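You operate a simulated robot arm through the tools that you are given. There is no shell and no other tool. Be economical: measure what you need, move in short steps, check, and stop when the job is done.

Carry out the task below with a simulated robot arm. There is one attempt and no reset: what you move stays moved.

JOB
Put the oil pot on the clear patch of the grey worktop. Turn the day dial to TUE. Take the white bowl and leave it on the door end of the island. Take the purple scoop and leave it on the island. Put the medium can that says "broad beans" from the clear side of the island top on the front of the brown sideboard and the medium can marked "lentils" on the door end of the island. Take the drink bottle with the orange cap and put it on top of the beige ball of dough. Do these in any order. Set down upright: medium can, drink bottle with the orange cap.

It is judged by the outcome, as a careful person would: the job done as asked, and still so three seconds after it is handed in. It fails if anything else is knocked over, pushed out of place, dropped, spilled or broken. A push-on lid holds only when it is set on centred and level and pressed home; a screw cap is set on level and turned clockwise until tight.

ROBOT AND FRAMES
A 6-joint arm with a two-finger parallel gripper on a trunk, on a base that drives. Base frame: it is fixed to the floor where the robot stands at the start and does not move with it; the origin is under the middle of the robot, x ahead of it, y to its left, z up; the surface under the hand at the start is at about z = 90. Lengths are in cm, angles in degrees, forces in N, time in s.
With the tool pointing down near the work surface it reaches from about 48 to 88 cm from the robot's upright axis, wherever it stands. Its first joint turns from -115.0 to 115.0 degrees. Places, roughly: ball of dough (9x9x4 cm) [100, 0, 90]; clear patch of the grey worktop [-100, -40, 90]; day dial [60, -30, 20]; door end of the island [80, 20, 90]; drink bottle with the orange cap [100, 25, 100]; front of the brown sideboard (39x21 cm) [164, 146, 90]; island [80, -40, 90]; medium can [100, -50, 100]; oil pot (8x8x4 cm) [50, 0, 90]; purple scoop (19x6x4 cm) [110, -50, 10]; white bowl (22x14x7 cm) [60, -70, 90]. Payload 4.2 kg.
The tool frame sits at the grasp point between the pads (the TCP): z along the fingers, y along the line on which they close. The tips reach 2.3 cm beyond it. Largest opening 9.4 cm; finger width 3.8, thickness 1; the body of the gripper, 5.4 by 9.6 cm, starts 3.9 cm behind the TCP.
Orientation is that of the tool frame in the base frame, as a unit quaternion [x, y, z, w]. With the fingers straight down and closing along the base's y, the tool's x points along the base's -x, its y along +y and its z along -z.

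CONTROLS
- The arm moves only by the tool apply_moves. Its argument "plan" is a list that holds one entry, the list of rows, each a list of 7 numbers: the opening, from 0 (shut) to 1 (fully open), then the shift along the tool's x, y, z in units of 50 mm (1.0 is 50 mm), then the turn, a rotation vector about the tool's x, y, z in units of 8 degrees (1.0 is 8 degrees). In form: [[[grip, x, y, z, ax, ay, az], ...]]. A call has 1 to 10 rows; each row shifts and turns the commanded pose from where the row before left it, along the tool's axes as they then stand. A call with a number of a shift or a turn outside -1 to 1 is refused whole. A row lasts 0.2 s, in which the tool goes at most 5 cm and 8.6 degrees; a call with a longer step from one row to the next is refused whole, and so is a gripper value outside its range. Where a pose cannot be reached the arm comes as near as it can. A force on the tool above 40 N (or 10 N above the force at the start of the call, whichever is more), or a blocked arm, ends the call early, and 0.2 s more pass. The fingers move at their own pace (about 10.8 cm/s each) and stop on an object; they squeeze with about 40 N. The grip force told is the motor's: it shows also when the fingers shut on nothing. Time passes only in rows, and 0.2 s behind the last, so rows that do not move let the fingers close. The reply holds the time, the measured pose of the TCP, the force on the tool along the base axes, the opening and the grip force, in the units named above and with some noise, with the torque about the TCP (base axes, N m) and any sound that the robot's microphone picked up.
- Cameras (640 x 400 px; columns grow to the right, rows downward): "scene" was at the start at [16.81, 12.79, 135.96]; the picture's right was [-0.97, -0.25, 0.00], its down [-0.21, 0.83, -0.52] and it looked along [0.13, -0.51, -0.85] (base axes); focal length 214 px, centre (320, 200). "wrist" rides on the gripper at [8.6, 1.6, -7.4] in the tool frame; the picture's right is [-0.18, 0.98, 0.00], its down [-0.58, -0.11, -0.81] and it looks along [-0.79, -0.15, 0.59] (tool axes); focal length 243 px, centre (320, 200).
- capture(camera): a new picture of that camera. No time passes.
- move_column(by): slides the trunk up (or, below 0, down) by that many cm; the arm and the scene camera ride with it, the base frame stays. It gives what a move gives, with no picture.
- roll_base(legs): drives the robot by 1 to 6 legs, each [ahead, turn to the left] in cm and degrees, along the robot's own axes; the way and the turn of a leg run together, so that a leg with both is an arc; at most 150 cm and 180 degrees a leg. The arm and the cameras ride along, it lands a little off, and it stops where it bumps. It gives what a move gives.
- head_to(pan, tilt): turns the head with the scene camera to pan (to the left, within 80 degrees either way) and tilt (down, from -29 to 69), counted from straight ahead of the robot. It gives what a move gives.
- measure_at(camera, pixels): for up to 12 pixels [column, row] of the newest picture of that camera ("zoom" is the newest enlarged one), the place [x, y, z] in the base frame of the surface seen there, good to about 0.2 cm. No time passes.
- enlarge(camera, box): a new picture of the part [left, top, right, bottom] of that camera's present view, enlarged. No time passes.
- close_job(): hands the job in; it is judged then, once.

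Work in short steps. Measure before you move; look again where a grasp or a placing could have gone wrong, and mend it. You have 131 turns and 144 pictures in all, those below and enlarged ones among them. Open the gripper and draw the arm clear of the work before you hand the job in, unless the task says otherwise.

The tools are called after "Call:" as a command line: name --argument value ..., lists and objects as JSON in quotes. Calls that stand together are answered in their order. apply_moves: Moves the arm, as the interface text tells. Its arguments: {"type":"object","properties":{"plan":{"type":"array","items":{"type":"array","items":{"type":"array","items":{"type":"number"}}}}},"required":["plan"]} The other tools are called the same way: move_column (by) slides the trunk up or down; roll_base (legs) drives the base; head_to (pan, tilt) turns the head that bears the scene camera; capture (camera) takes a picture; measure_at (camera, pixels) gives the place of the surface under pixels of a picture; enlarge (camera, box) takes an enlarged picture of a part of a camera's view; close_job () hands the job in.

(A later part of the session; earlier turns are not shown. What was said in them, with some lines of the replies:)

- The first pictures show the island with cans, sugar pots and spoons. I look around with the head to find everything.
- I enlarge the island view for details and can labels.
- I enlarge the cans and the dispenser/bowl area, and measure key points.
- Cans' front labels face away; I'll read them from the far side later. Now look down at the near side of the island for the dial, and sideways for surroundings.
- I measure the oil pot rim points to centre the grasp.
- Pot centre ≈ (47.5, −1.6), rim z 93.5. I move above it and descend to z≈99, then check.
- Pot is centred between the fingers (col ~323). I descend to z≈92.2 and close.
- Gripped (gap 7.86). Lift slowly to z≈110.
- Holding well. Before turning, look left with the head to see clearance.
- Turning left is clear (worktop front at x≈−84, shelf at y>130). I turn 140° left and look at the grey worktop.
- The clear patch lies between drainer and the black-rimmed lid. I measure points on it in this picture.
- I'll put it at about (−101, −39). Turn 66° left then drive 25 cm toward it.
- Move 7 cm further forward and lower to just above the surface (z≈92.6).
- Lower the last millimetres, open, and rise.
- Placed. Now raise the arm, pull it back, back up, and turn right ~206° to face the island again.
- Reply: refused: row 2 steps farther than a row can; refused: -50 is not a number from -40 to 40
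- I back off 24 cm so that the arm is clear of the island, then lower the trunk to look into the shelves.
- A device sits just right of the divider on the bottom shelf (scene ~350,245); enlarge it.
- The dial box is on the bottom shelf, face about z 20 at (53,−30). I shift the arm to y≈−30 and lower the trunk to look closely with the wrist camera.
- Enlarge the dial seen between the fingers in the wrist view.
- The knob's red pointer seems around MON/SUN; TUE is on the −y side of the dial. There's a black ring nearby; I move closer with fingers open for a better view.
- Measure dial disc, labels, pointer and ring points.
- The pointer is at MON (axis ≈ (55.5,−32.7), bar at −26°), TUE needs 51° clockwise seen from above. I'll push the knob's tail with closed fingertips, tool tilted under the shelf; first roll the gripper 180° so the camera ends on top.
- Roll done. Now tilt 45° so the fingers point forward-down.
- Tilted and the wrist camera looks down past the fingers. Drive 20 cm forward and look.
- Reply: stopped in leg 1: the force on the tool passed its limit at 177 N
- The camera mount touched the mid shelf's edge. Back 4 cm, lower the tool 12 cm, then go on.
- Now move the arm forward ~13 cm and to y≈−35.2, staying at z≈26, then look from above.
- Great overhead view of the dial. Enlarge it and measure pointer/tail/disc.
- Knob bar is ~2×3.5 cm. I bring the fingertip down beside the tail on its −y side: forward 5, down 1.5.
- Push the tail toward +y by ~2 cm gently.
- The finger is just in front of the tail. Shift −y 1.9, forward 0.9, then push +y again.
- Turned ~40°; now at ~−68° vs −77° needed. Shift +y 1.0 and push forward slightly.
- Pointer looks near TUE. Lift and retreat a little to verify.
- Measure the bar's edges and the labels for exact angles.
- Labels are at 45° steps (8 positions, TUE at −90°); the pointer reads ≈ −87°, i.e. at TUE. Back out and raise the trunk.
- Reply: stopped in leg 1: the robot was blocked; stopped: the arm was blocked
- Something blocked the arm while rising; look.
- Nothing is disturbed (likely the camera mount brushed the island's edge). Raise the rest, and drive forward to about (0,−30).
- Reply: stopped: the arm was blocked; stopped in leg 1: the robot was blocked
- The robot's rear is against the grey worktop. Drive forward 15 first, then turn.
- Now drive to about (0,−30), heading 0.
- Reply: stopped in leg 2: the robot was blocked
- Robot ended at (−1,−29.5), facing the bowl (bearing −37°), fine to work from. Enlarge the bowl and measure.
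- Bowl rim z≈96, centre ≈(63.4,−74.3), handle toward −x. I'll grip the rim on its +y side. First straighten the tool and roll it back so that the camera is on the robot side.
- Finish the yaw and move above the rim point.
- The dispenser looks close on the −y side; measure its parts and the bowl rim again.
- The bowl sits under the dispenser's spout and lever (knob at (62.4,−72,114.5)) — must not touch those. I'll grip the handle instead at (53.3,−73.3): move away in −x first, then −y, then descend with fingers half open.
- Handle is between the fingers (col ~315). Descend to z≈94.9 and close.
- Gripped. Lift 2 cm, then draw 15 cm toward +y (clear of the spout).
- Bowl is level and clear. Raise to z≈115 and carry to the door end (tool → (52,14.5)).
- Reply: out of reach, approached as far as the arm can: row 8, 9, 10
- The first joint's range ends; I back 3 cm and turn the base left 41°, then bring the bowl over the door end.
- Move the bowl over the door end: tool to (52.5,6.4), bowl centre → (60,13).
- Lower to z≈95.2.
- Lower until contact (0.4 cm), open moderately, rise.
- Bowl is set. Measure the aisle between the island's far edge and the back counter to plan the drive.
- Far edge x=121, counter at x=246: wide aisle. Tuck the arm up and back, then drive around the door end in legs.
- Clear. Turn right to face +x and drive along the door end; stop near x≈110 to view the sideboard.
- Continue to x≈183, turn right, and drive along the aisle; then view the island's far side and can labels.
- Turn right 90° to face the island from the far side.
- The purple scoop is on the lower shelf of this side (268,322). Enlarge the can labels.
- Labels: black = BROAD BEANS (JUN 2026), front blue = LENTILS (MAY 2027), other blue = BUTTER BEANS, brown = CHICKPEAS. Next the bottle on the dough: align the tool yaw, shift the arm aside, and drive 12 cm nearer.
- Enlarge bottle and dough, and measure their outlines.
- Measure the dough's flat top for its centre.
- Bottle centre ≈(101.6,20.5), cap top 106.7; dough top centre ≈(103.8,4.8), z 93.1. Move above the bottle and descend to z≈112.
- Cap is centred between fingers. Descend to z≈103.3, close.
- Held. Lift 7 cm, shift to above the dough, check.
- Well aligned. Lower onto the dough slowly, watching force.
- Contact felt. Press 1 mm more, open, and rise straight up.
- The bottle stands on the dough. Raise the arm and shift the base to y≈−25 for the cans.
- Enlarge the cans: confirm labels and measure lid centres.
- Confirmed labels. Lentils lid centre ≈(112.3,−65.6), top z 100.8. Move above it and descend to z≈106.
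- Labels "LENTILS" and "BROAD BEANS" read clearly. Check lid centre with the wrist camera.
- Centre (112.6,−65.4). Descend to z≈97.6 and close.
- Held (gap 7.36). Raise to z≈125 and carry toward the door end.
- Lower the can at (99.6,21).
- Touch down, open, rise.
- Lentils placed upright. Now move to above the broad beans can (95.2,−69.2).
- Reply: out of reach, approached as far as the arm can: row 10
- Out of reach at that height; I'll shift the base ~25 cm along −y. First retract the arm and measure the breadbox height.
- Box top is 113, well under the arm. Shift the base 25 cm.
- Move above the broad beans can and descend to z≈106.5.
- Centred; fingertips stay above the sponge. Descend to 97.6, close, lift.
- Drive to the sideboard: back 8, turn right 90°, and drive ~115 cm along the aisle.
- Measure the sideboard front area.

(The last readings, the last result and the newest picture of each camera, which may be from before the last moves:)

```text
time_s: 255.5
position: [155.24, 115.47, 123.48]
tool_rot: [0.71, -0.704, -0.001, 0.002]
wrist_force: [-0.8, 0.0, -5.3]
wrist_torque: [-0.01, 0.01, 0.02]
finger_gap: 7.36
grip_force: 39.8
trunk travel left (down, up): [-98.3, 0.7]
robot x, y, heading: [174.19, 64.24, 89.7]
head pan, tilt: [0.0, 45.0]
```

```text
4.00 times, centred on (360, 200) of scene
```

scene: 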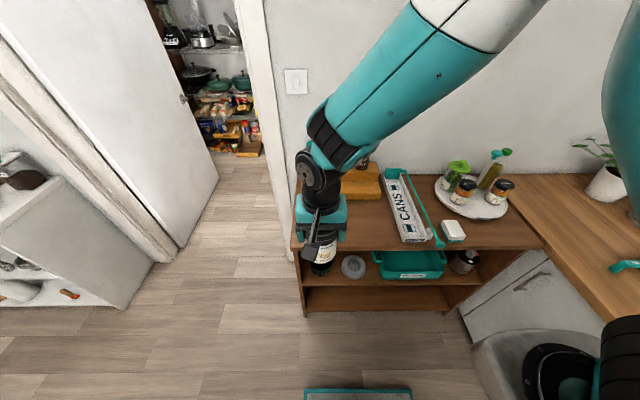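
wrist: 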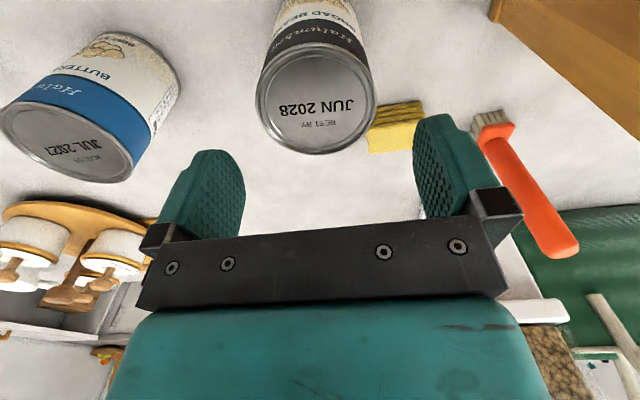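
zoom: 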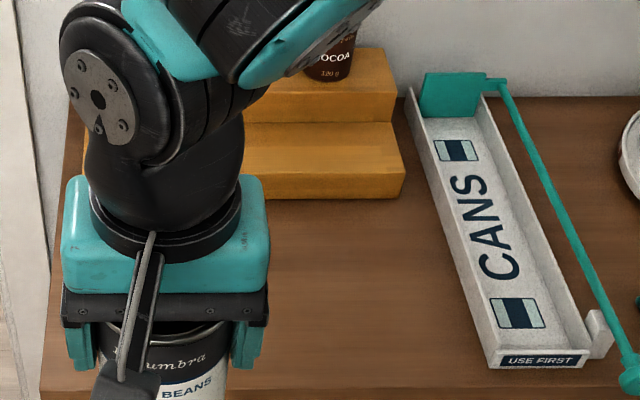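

Place target (164,145). Drive 8 cm closer, then move over it.

Call:
roll_base --legs '[[8, 0]]'

Call:
apply_moves --plan '[[[0, -0.7, -0.3, 0, 0, 0, 0], [0, -0.9, -0.35, 0, 0, 0, 0], [0, -0.9, -0.35, 0, 0, 0, 0], [0, -0.9, -0.35, 0, 0, 0, 0], [0, -0.9, -0.35, 0, 0, 0, 0], [0, 0, 0, 0, 0, 0, 0]]]'

Call:
capture --camera "scene"

```text
time_s: 256.5
position: [155.3, 123.59, 123.42]
tool_rot: [0.71, -0.705, -0.001, 0.001]
wrist_force: [-0.5, -1.1, -4.1]
wrist_torque: [-0.02, 0.03, 0.0]
finger_gap: 7.35
grip_force: 40.0
trunk travel left (down, up): [-98.3, 0.7]
robot x, y, heading: [174.26, 71.99, 89.9]
head pan, tilt: [0.0, 45.0]
```

```text
time_s: 257.9
position: [163.66, 145.28, 123.41]
tool_rot: [0.709, -0.705, 0.0, 0.003]
wrist_force: [0.1, 0.1, -3.8]
wrist_torque: [0.0, -0.03, -0.02]
finger_gap: 7.35
grip_force: 40.0
trunk travel left (down, up): [-98.3, 0.7]
robot x, y, heading: [174.23, 72.29, 89.5]
head pan, tilt: [0.0, 45.0]
```

```text
49 pictures are left
```

scene: 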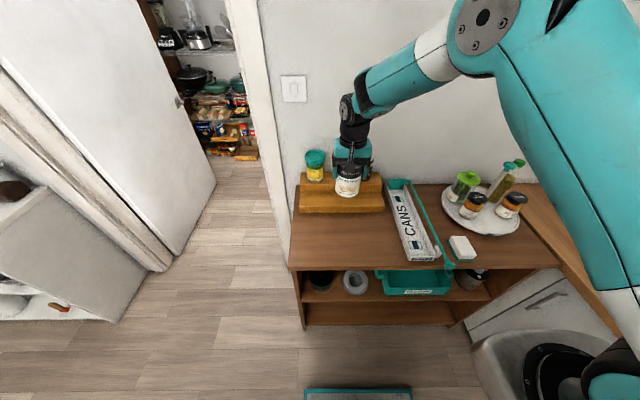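

Lower to just above the surface.

Call:
apply_moves --plan '[[[0, 0, 0, 0.5, 0, 0, 0], [0, 0, 0, 0.9, 0, 0, 0], [0, 0, 0, 0.9, 0, 0, 0], [0, 0, 0, 0.9, 0, 0, 0], [0, 0, 0, 0.8, 0, 0, 0], [0, 0, 0, 0.6, 0, 0, 0], [0, 0, 0, 0.35, 0, 0, 0], [0, 0, 0, 0.17, 0, 0, 0], [0, 0, 0, 0, 0, 0, 0]]]'

Call:
apply_moves --plan '[[[0, 0, 0, 0.04, 0, 0, 0], [0, 0, 0, 0, 0, 0, 0], [1, 0, 0, 0, 0, 0, 0], [1, 0, 0, 0, 0, 0, 0], [1, 0, 0, -0.3, 0, 0, 0], [1, 0, 0, -0.8, 0, 0, 0], [1, 0, 0, -0.9, 0, 0, 0], [1, 0, 0, -0.9, 0, 0, 0], [1, 0.4, 0, -0.8, 0, 0, 0], [1, 0.8, 0, -0.4, 0, 0, 0]]]'

Call:
capture --camera "scene"

```text
time_s: 259.9
position: [163.52, 145.21, 97.88]
tool_rot: [0.709, -0.705, -0.001, 0.001]
wrist_force: [0.0, -0.2, -4.9]
wrist_torque: [0.01, -0.02, 0.01]
finger_gap: 7.35
grip_force: 40.0
trunk travel left (down, up): [-98.3, 0.7]
robot x, y, heading: [174.13, 72.15, 89.6]
head pan, tilt: [0.0, 45.0]
```

```text
time_s: 262.1
position: [163.61, 139.08, 118.11]
tool_rot: [0.71, -0.705, -0.001, 0.002]
wrist_force: [0.5, -0.5, -0.6]
wrist_torque: [0.02, 0.0, 0.0]
finger_gap: 9.38
grip_force: 0.1
trunk travel left (down, up): [-98.3, 0.7]
robot x, y, heading: [174.47, 72.28, 89.5]
head pan, tilt: [0.0, 45.0]
```

```text
48 pictures are left
```

scene: 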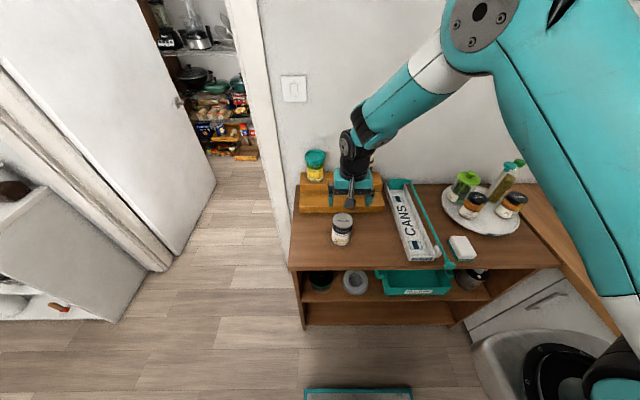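

Broad beans are upright on the sideboard front. Now the scoop: drive back along the aisle and face the island's far side.

Call:
apply_moves --plan '[[[0.5, 0.8, 0, -0.4, 0, 0, 0], [0.5, 0.8, 0, -0.4, 0, 0, 0], [0.5, 0.8, 0, -0.2, 0, 0, 0], [0.5, 0, 0, 0, 0, 0, 0]]]'

Call:
roll_base --legs '[[-122, 0], [0, 90], [-14, 0]]'

Call:
head_to --pan 0 --tilt 45

Call:
capture --camera "scene"

```text
time_s: 263.1
position: [163.75, 127.04, 123.3]
tool_rot: [0.709, -0.705, -0.001, 0.001]
wrist_force: [-0.5, -0.5, -0.4]
wrist_torque: [0.01, -0.03, 0.03]
finger_gap: 4.7
grip_force: 0.0
trunk travel left (down, up): [-98.3, 0.7]
robot x, y, heading: [174.4, 72.34, 89.6]
head pan, tilt: [0.0, 45.0]
```

```text
time_s: 274.0
position: [131.55, -58.75, 123.17]
tool_rot: [1.0, -0.011, 0.0, 0.002]
wrist_force: [0.2, 0.0, 0.1]
wrist_torque: [-0.01, 0.02, 0.0]
finger_gap: 4.69
grip_force: 0.0
trunk travel left (down, up): [-98.3, 0.7]
robot x, y, heading: [186.81, -49.77, 177.9]
head pan, tilt: [0.0, 45.0]
```

```text
time_s: 274.6
position: [131.5, -58.77, 123.14]
tool_rot: [1.0, -0.011, -0.001, 0.002]
wrist_force: [-0.4, 0.3, 0.6]
wrist_torque: [-0.03, 0.02, 0.02]
finger_gap: 4.7
grip_force: 0.0
trunk travel left (down, up): [-98.3, 0.7]
robot x, y, heading: [186.63, -50.14, 177.8]
head pan, tilt: [0.0, 45.0]
```

```text
47 pictures are left
```

scene: 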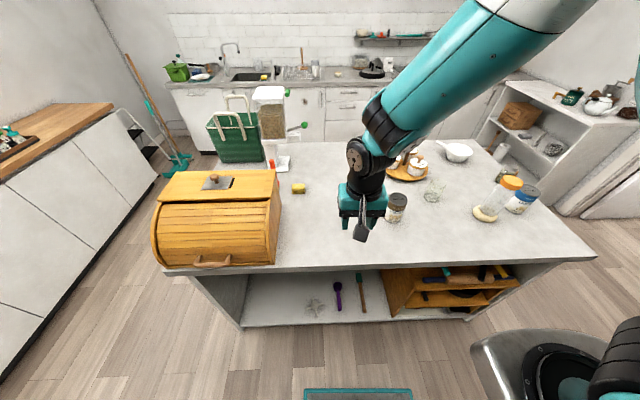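

Back 8 cm more to clear the island edge and lower the trunk 75 cm.

Call:
roll_base --legs '[[-8, 2]]'

Call:
move_column --by -40

Call:
move_column --by -25

Call:
head_to --pan 5 --tilt 35

Call:
capture --camera "scene"

```text
time_s: 275.7
position: [139.88, -60.96, 123.21]
tool_rot: [1.0, 0.006, -0.001, 0.002]
wrist_force: [-0.6, 0.5, -0.2]
wrist_torque: [0.03, -0.03, 0.0]
finger_gap: 4.69
grip_force: 0.0
trunk travel left (down, up): [-98.3, 0.7]
robot x, y, heading: [194.93, -50.12, -179.7]
head pan, tilt: [0.0, 45.0]
```

```text
time_s: 279.5
position: [139.93, -60.92, 83.14]
tool_rot: [1.0, 0.007, 0.001, 0.001]
wrist_force: [1.0, -1.1, -0.7]
wrist_torque: [-0.01, 0.0, -0.01]
finger_gap: 4.7
grip_force: 0.2
trunk travel left (down, up): [-58.3, 40.7]
robot x, y, heading: [194.89, -50.02, -180.0]
head pan, tilt: [0.0, 45.0]
```

```text
time_s: 282.1
position: [139.83, -60.89, 58.14]
tool_rot: [1.0, 0.005, 0.0, 0.002]
wrist_force: [-0.1, -0.6, 0.6]
wrist_torque: [0.02, 0.0, -0.03]
finger_gap: 4.69
grip_force: 0.1
trunk travel left (down, up): [-33.3, 65.7]
robot x, y, heading: [194.88, -49.76, -179.9]
head pan, tilt: [0.0, 45.0]
```

```text
time_s: 282.8
position: [139.91, -61.05, 58.14]
tool_rot: [1.0, 0.007, -0.001, 0.002]
wrist_force: [-0.9, -0.5, 0.4]
wrist_torque: [-0.01, -0.01, -0.03]
finger_gap: 4.7
grip_force: 0.0
trunk travel left (down, up): [-33.3, 65.7]
robot x, y, heading: [194.6, -49.87, -179.9]
head pan, tilt: [5.0, 35.0]
```

```text
46 pictures are left
```

scene: 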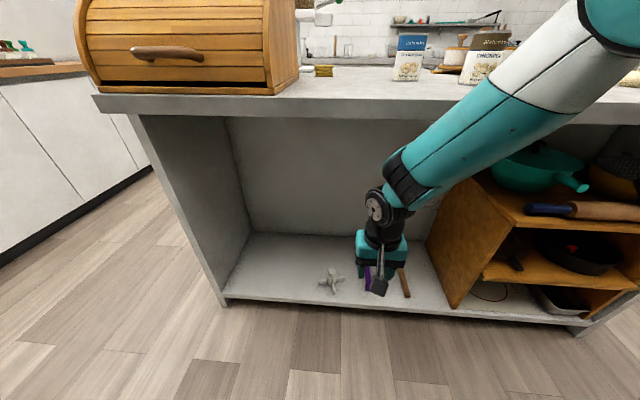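

Lower 25 more and look with the wrist camera.

Call:
move_column --by -25

Call:
apply_moves --plan '[[[1, -0.4, -0.8, 0, 0, 0, 0], [1, -0.4, -0.7, 0, 0, 0, 0], [1, 0, 0, 0, 0, 0, 0]]]'

Call:
capture --camera "wrist"

Call:
enlarge --camera "wrist" --box '[220, 60, 460, 210]'

```text
time_s: 285.4
position: [139.88, -60.99, 33.12]
tool_rot: [1.0, 0.006, 0.0, 0.002]
wrist_force: [0.8, 0.1, -0.8]
wrist_torque: [-0.03, 0.01, 0.0]
finger_gap: 4.72
grip_force: 0.1
trunk travel left (down, up): [-8.3, 90.7]
robot x, y, heading: [194.64, -50.22, -180.0]
head pan, tilt: [5.0, 35.0]
```

```text
time_s: 286.2
position: [135.73, -53.47, 33.07]
tool_rot: [1.0, 0.006, 0.001, 0.002]
wrist_force: [1.4, -0.3, 0.2]
wrist_torque: [0.01, 0.0, 0.05]
finger_gap: 9.41
grip_force: 0.3
trunk travel left (down, up): [-8.3, 90.7]
robot x, y, heading: [194.62, -49.87, -179.7]
head pan, tilt: [5.0, 35.0]
```

```text
45 pictures are left
```

wrist: 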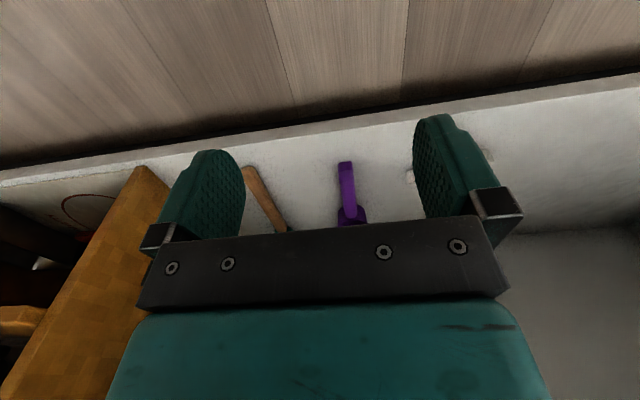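

```text
2.67 times, centred on (340, 135) of wrist
```

zoom: 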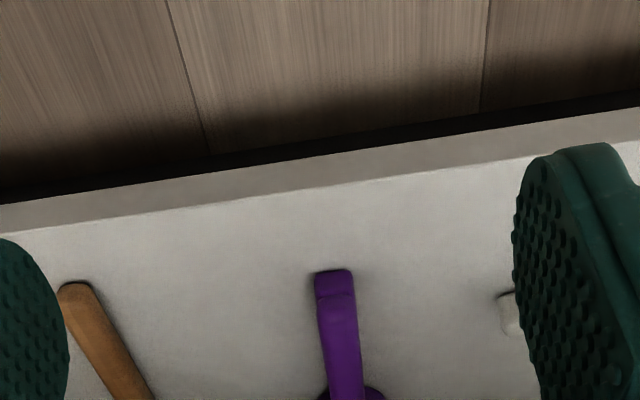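

Measure scoop handle, brush and grey object positions.

Call:
measure_at --camera "wrist" --pixels '[[346, 164], [347, 180], [349, 198], [350, 215], [340, 214], [362, 214], [250, 172], [275, 215], [409, 175], [346, 140]]'

Call:
enlarge --camera "scene" --box '[310, 220, 470, 320]'

```text
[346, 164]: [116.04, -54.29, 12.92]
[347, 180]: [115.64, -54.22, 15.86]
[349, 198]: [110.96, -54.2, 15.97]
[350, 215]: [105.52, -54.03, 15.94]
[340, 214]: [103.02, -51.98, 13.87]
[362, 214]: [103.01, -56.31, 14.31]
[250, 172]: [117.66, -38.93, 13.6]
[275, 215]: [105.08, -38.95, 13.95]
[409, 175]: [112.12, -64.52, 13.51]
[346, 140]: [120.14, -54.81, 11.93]
```

```text
4.00 times, centred on (390, 270) of scene
```

zoom: 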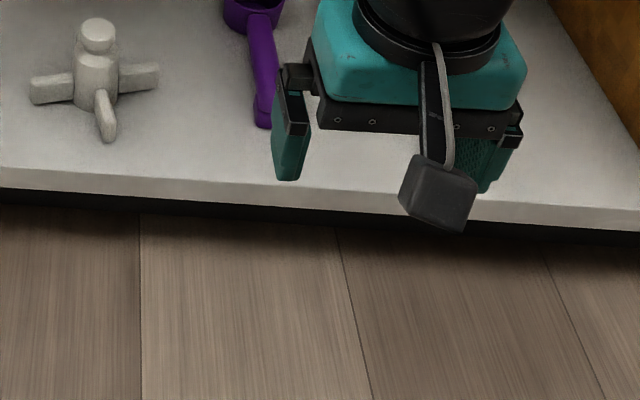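

Handle runs along x at y≈−54.2 (x 104–116), top z 16. Lower the tool to z≈22, drive in 14 cm.

Call:
apply_moves --plan '[[[0.5, 0, 0, 0.8, 0, 0, 0], [0.5, 0, 0.15, 0.8, 0, 0, 0], [0.5, 0, 0, 0.6, 0, 0, 0], [0.5, 0, 0, 0, 0, 0, 0]]]'

Call:
roll_base --legs '[[14, 0]]'

Call:
capture --camera "scene"

Call:
capture --camera "wrist"

```text
time_s: 287.2
position: [135.87, -54.23, 22.09]
tool_rot: [1.0, 0.006, -0.001, 0.002]
wrist_force: [-0.3, 0.1, -0.2]
wrist_torque: [0.03, 0.0, 0.01]
finger_gap: 4.68
grip_force: 0.0
trunk travel left (down, up): [-8.3, 90.7]
robot x, y, heading: [194.75, -50.19, -180.1]
head pan, tilt: [5.0, 35.0]
```

```text
time_s: 288.5
position: [121.85, -54.4, 22.09]
tool_rot: [1.0, 0.006, 0.0, 0.002]
wrist_force: [-0.1, -0.8, 0.0]
wrist_torque: [-0.01, -0.04, -0.01]
finger_gap: 4.68
grip_force: 0.1
trunk travel left (down, up): [-8.3, 90.7]
robot x, y, heading: [180.76, -50.19, -179.7]
head pan, tilt: [5.0, 35.0]
```

```text
42 pictures are left
```

scene: 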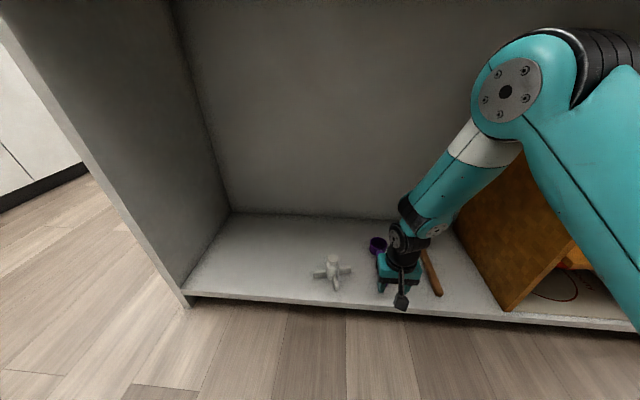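

```text
41 pictures are left
```

wrist: 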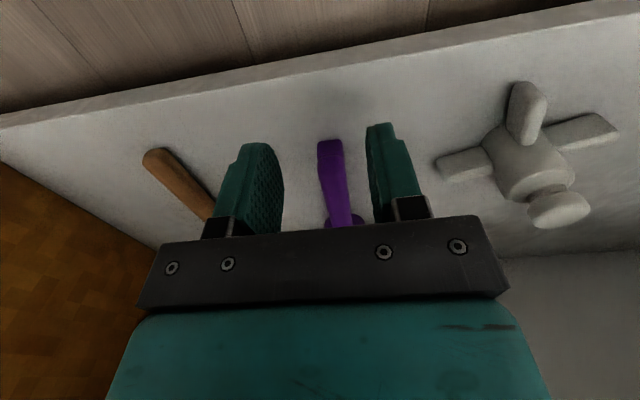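

Move 11 cm further in over the handle.

Call:
apply_moves --plan '[[[0.5, -0.7, 0, 0, 0, 0, 0], [0.5, -0.8, 0, 0, 0, 0, 0], [0.5, -0.65, 0, 0, 0, 0, 0], [0.5, 0, 0, 0, 0, 0, 0]]]'

Call:
capture --camera "wrist"

Call:
measure_at --camera "wrist" --pixels '[[320, 80], [318, 100], [322, 120], [320, 140]]'

```text
time_s: 289.5
position: [111.1, -54.5, 22.18]
tool_rot: [1.0, 0.006, 0.0, 0.002]
wrist_force: [-0.3, -0.5, -0.2]
wrist_torque: [0.03, -0.03, 0.02]
finger_gap: 4.73
grip_force: 0.1
trunk travel left (down, up): [-8.3, 90.7]
robot x, y, heading: [180.9, -50.31, -180.1]
head pan, tilt: [5.0, 35.0]
```

```text
40 pictures are left
```

wrist: 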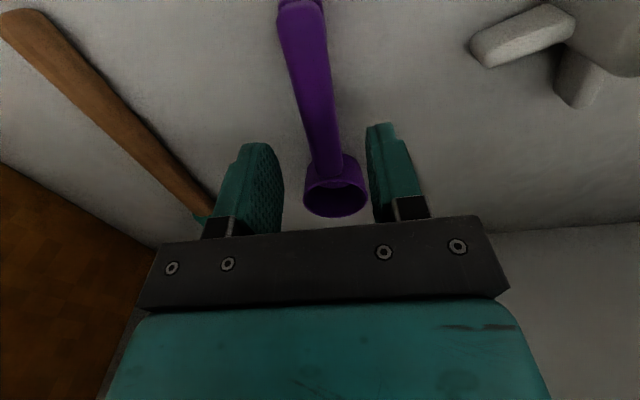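

```text
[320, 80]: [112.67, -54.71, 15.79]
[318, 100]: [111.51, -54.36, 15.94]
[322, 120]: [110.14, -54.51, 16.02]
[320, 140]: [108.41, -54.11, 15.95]
```

Handle lies centred. Descend to z≈14.8 and close.

Call:
apply_moves --plan '[[[0.5, -0.2, 0, 0.4, 0, 0, 0], [0.5, 0, 0, 0.5, 0, 0, 0], [0.5, 0, 0, 0.4, 0, 0, 0], [0.5, 0, 0, 0.17, 0, 0, 0], [0, 0, 0, 0, 0, 0, 0], [0, 0, 0, 0, 0, 0, 0], [0, 0, 0, 0, 0, 0, 0]]]'

Call:
capture --camera "wrist"

```text
time_s: 291.1
position: [110.07, -54.66, 14.86]
tool_rot: [1.0, 0.007, 0.0, 0.002]
wrist_force: [-0.8, 0.4, -1.0]
wrist_torque: [-0.02, -0.03, -0.04]
finger_gap: 2.34
grip_force: 40.4
trunk travel left (down, up): [-8.3, 90.7]
robot x, y, heading: [180.65, -49.84, -179.6]
head pan, tilt: [5.0, 35.0]
```

```text
39 pictures are left
```

wrist: 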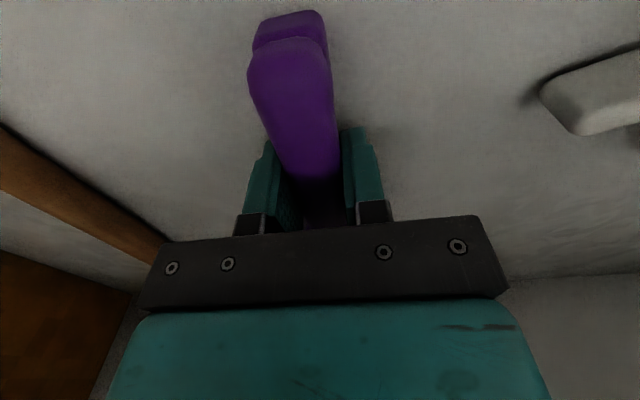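

Gripped. Lift 8 cm and draw out.

Call:
apply_moves --plan '[[[0, 0, 0, -0.3, 0, 0, 0], [0, 0, 0, -0.6, 0, 0, 0], [0, 0, 0, -0.6, 0, 0, 0], [0, 0, 0, 0, 0, 0, 0], [0, 0.6, 0, 0, 0, 0, 0], [0, 0.8, 0, 0, 0, 0, 0], [0, 0.6, 0, 0, 0, 0, 0]]]'

Call:
roll_base --legs '[[-25, 0]]'

Call:
capture --camera "scene"

```text
time_s: 292.7
position: [120.12, -54.48, 22.26]
tool_rot: [1.0, 0.007, 0.0, 0.002]
wrist_force: [0.5, -0.4, -0.5]
wrist_torque: [0.0, 0.0, -0.01]
finger_gap: 2.36
grip_force: 40.1
trunk travel left (down, up): [-8.3, 90.7]
robot x, y, heading: [180.63, -49.89, -180.3]
head pan, tilt: [5.0, 35.0]
```

```text
time_s: 294.5
position: [145.07, -54.3, 22.43]
tool_rot: [1.0, 0.006, 0.0, 0.002]
wrist_force: [-0.1, 0.5, -0.2]
wrist_torque: [-0.03, -0.03, 0.0]
finger_gap: 2.35
grip_force: 39.7
trunk travel left (down, up): [-8.3, 90.7]
robot x, y, heading: [205.68, -50.17, -180.0]
head pan, tilt: [5.0, 35.0]
```

```text
38 pictures are left
```

scene: 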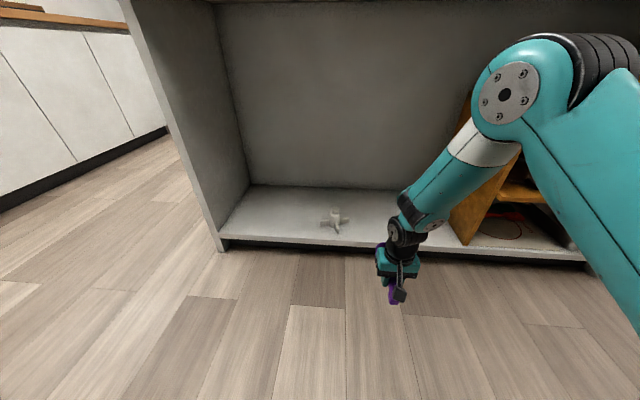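

Raise the trunk 89 cm (tool → z≈111).

Call:
move_column --by 40

Call:
move_column --by 40

Call:
move_column --by 10

Call:
head_to --pan 5 --tilt 45

Call:
capture --camera "scene"

```text
time_s: 298.4
position: [145.11, -54.31, 62.28]
tool_rot: [1.0, 0.006, 0.0, 0.001]
wrist_force: [-1.1, 0.0, -1.0]
wrist_torque: [0.04, 0.01, -0.01]
finger_gap: 2.31
grip_force: 40.4
trunk travel left (down, up): [-48.3, 50.7]
robot x, y, heading: [205.64, -50.08, -179.7]
head pan, tilt: [5.0, 35.0]
```

```text
time_s: 302.2
position: [145.02, -54.24, 102.28]
tool_rot: [1.0, 0.006, 0.0, 0.001]
wrist_force: [0.1, 0.6, 0.0]
wrist_torque: [-0.05, -0.02, 0.0]
finger_gap: 2.3
grip_force: 40.0
trunk travel left (down, up): [-88.3, 10.7]
robot x, y, heading: [205.88, -50.04, -180.0]
head pan, tilt: [5.0, 35.0]
```

```text
time_s: 303.5
position: [145.15, -54.29, 112.31]
tool_rot: [1.0, 0.006, 0.0, 0.001]
wrist_force: [-0.6, -0.7, -0.6]
wrist_torque: [0.01, 0.03, 0.03]
finger_gap: 2.31
grip_force: 39.8
trunk travel left (down, up): [-98.3, 0.7]
robot x, y, heading: [205.68, -50.2, -180.0]
head pan, tilt: [5.0, 35.0]
```

```text
time_s: 304.2
position: [145.15, -54.36, 112.4]
tool_rot: [1.0, 0.006, 0.001, 0.002]
wrist_force: [-1.0, -0.7, 0.1]
wrist_torque: [0.01, 0.04, 0.01]
finger_gap: 2.31
grip_force: 40.2
trunk travel left (down, up): [-98.3, 0.7]
robot x, y, heading: [205.83, -49.84, -179.9]
head pan, tilt: [5.0, 45.0]
```

```text
37 pictures are left
```

scene: 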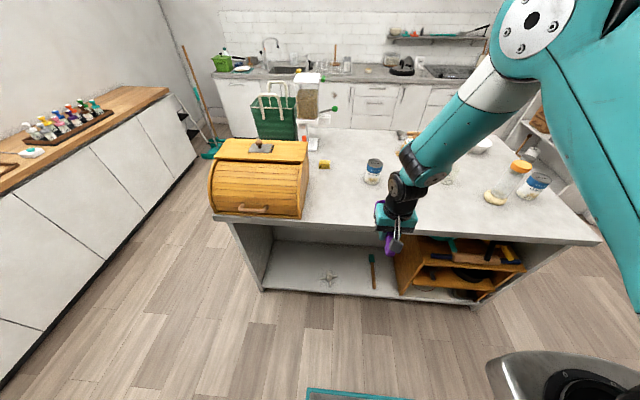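

Drive forward 36 cm, then shift to y≈−66 and lower.

Call:
roll_base --legs '[[36, 0]]'

Call:
apply_moves --plan '[[[0, 0, 0.6, 0, 0, 0, 0], [0, 0, 0.9, 0, 0, 0, 0], [0, 0, 0.8, 0, 0, 0, 0], [0, 0, 0, 0.6, 0, 0, 0], [0, 0, 0, 0.9, 0, 0, 0], [0, 0, 0, 0.9, 0, 0, 0], [0, 0, 0, 0.6, 0, 0, 0], [0, 0, 0, 0, 0, 0, 0]]]'

Call:
capture --camera "scene"

Call:
capture --camera "wrist"

```text
time_s: 306.5
position: [109.39, -54.07, 112.4]
tool_rot: [1.0, 0.004, 0.0, 0.001]
wrist_force: [0.3, 0.9, -0.1]
wrist_torque: [-0.02, -0.02, 0.04]
finger_gap: 2.35
grip_force: 40.3
trunk travel left (down, up): [-98.3, 0.7]
robot x, y, heading: [170.2, -50.12, 180.0]
head pan, tilt: [5.0, 45.0]
```

```text
time_s: 308.3
position: [109.43, -65.46, 97.45]
tool_rot: [1.0, 0.004, 0.0, 0.001]
wrist_force: [0.2, -0.4, 0.3]
wrist_torque: [-0.01, -0.02, 0.02]
finger_gap: 2.3
grip_force: 39.9
trunk travel left (down, up): [-98.3, 0.7]
robot x, y, heading: [169.86, -49.83, 179.5]
head pan, tilt: [5.0, 45.0]
```

```text
36 pictures are left
```

scene: 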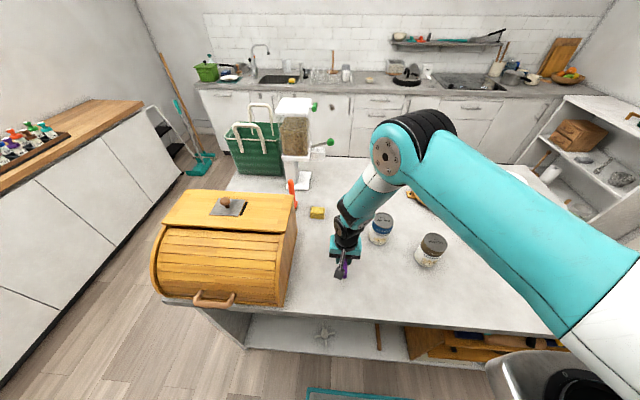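

```text
35 pictures are left
```

wrist: 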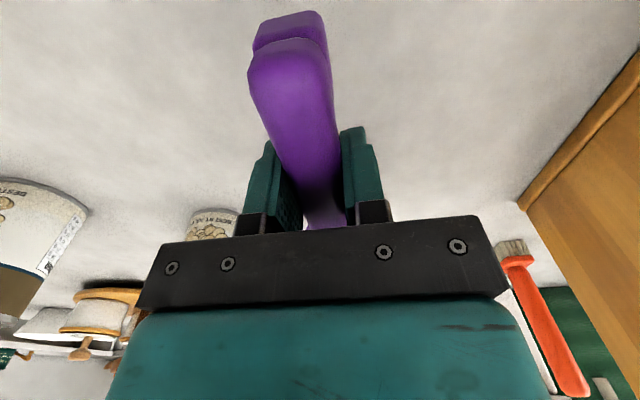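

Lower to z≈92.85, release and rise.

Call:
apply_moves --plan '[[[0, 0, 0, 0.5, 0, 0, 0], [0, 0, 0, 0.3, 0, 0, 0], [0, 0, 0, 0.12, 0, 0, 0], [0, 0, 0, 0, 0, 0, 0], [0.5, 0, 0, 0, 0, 0, 0], [0.5, 0, 0, 0, 0, 0, 0], [0.5, 0, 0, -0.3, 0, 0, 0], [0.5, 0, 0, -0.8, 0, 0, 0], [0.5, 0, 0, -0.9, 0, 0, 0], [0.5, 0, 0, -0.9, 0, 0, 0]]]'

Call:
apply_moves --plan '[[[0.5, 0, 0, -0.9, 0, 0, 0], [0.5, 0.5, 0, -0.8, 0, 0, 0], [0.5, 0.8, 0, -0.5, 0, 0, 0], [0.5, 0.8, 0, 0, 0, 0, 0]]]'

Call:
roll_base --legs '[[-25, 0]]'

Call:
capture --camera "scene"

```text
time_s: 310.5
position: [109.6, -65.43, 107.35]
tool_rot: [1.0, 0.004, 0.001, 0.001]
wrist_force: [-0.1, -0.4, -1.6]
wrist_torque: [-0.01, -0.04, -0.02]
finger_gap: 4.69
grip_force: 0.0
trunk travel left (down, up): [-98.3, 0.7]
robot x, y, heading: [170.53, -50.0, 180.0]
head pan, tilt: [5.0, 45.0]
```

```text
time_s: 311.5
position: [119.75, -65.39, 118.38]
tool_rot: [1.0, 0.004, 0.0, 0.002]
wrist_force: [-0.6, 1.0, 0.0]
wrist_torque: [0.03, -0.01, -0.01]
finger_gap: 4.7
grip_force: 0.1
trunk travel left (down, up): [-98.3, 0.7]
robot x, y, heading: [170.27, -49.59, 179.9]
head pan, tilt: [5.0, 45.0]
```

```text
time_s: 313.4
position: [144.72, -65.4, 118.33]
tool_rot: [1.0, 0.004, 0.0, 0.002]
wrist_force: [-0.8, 0.1, -0.1]
wrist_torque: [-0.03, 0.0, -0.02]
finger_gap: 4.7
grip_force: 0.0
trunk travel left (down, up): [-98.3, 0.7]
robot x, y, heading: [194.76, -50.07, 179.4]
head pan, tilt: [5.0, 45.0]
```

```text
34 pictures are left
```

scene: 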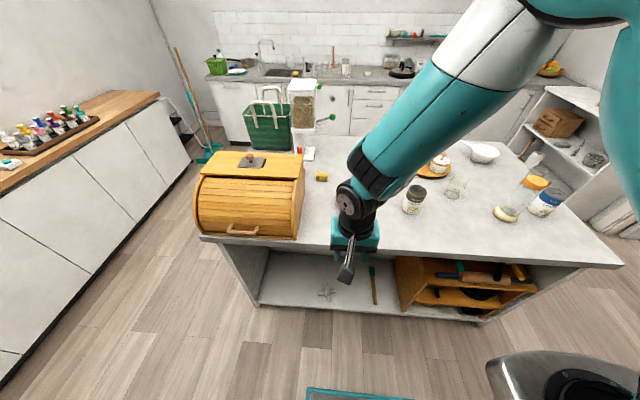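

The arm hides the spot; turn the base 50° left and view with the head panned back to check everything.

Call:
roll_base --legs '[[0, 50]]'

Call:
head_to --pan -50 --tilt 38

Call:
capture --camera "scene"

Call:
enlarge --camera "scene" --box '[200, 80, 520, 280]'

```text
time_s: 316.0
position: [174.39, -98.26, 118.36]
tool_rot: [0.906, 0.424, 0.001, 0.001]
wrist_force: [0.0, -0.5, -1.0]
wrist_torque: [0.02, -0.02, 0.02]
finger_gap: 4.72
grip_force: 0.0
trunk travel left (down, up): [-98.3, 0.7]
robot x, y, heading: [194.89, -49.7, -130.5]
head pan, tilt: [5.0, 45.0]
```

```text
time_s: 317.2
position: [174.26, -98.32, 118.35]
tool_rot: [0.906, 0.424, 0.001, 0.001]
wrist_force: [0.5, -0.3, 0.0]
wrist_torque: [0.01, 0.02, 0.0]
finger_gap: 4.71
grip_force: 0.0
trunk travel left (down, up): [-98.3, 0.7]
robot x, y, heading: [195.26, -50.27, -130.5]
head pan, tilt: [-50.0, 38.0]
```

```text
33 pictures are left
```

scene: 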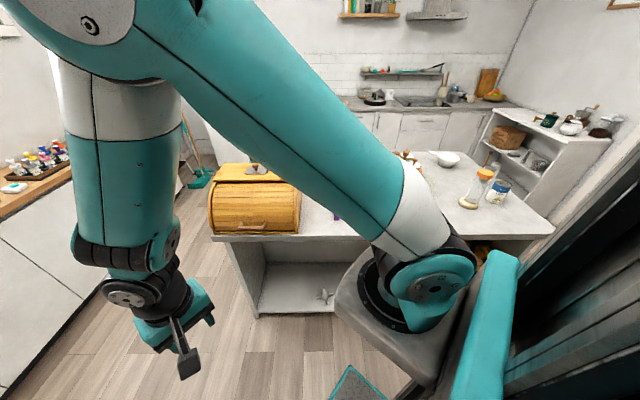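

```text
2.00 times, centred on (360, 180) of scene
```

zoom: 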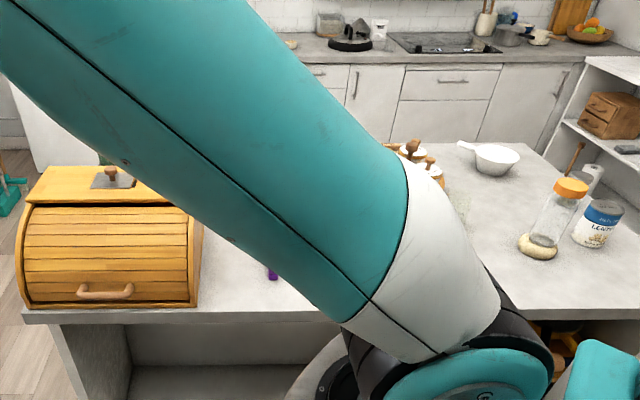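

Arm still in the way; turn right ~100° instead so the camera (on the left) sees the island.

Call:
roll_base --legs '[[0, -100]]'

Call:
head_to --pan 55 --tilt 38

Call:
capture --camera "scene"

Call:
enlarge --camera "scene" --box '[230, 130, 550, 330]'

```text
time_s: 321.9
position: [150.91, -21.52, 118.22]
tool_rot: [0.908, -0.419, -0.001, 0.002]
wrist_force: [-0.9, 0.0, 1.1]
wrist_torque: [-0.01, 0.05, -0.01]
finger_gap: 4.7
grip_force: 0.0
trunk travel left (down, up): [-98.3, 0.7]
robot x, y, heading: [195.37, -50.08, 129.8]
head pan, tilt: [-50.0, 38.0]
```

```text
time_s: 323.7
position: [151.04, -21.5, 118.24]
tool_rot: [0.908, -0.419, -0.001, 0.002]
wrist_force: [0.1, 0.5, 0.1]
wrist_torque: [-0.01, 0.0, 0.01]
finger_gap: 4.67
grip_force: 0.0
trunk travel left (down, up): [-98.3, 0.7]
robot x, y, heading: [195.23, -49.85, 129.7]
head pan, tilt: [55.0, 38.0]
```

```text
31 pictures are left
```

scene: 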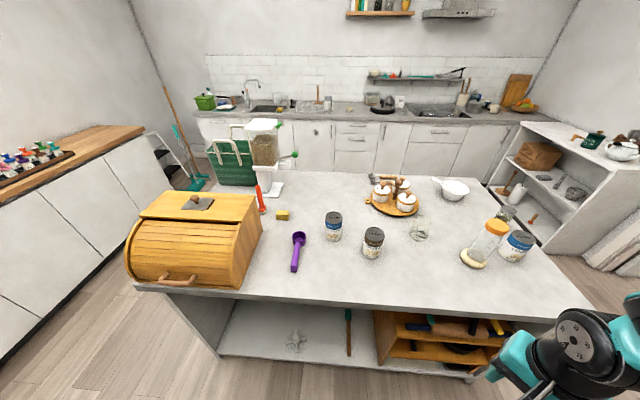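

```text
2.00 times, centred on (390, 230) of scene
```

zoom: 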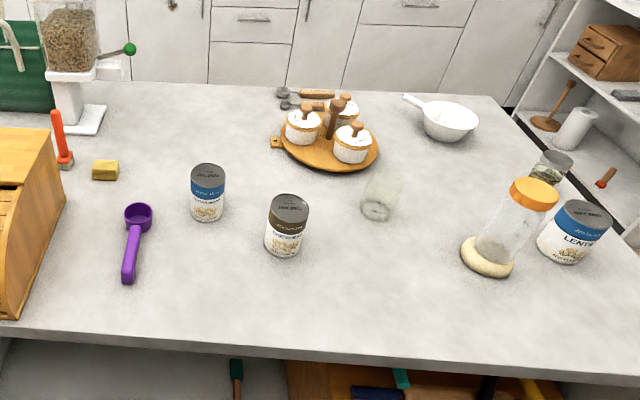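

Everything on the island is in place. A last look at the grey worktop in the distance.

Call:
enlarge --camera "scene" --box '[240, 65, 448, 130]'

```text
3.08 times, centred on (344, 98) of scene
```

zoom: 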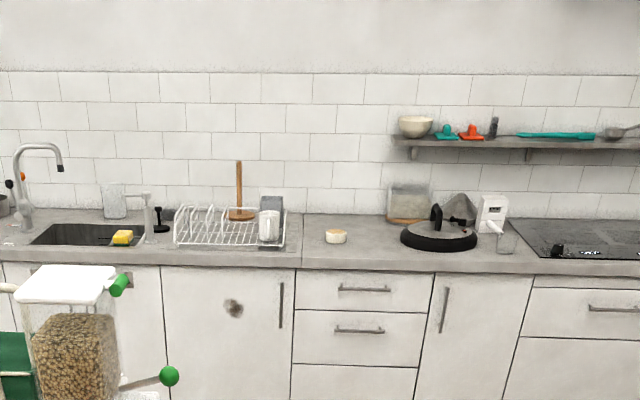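

The pot is on the clear patch and the worktop is undisturbed. The gripper is open and the arm clear; I hand in.

Call:
close_job

```text
The job is handed in.
```

I've done every part of the job and handed it in, with the gripper open and the arm clear.

- **Oil pot:** it is on the clear patch of the grey worktop.
- **Day dial:** it points at TUE. I measured the pointer about 3 degrees off the exact mark, and I last checked it right after turning it.
- **White bowl:** it is on the door end of the island.
- **Purple scoop:** it is on the island, between the breadbox and the remaining cans.
- **Broad beans can:** it stands upright on the front of the brown sideboard.
- **Lentils can:** it stands upright on the door end of the island.
- **Orange-capped bottle:** it stands upright on top of the dough.

Along the way, the wrist camera mount bumped the edge of the island's middle shelf hard (177 N) while I was reaching for the dial. The robot's rear also came up against the grey worktop. The final pictures show nothing knocked over on the island or the worktop. I didn't take a separate picture of that middle shelf at the end.
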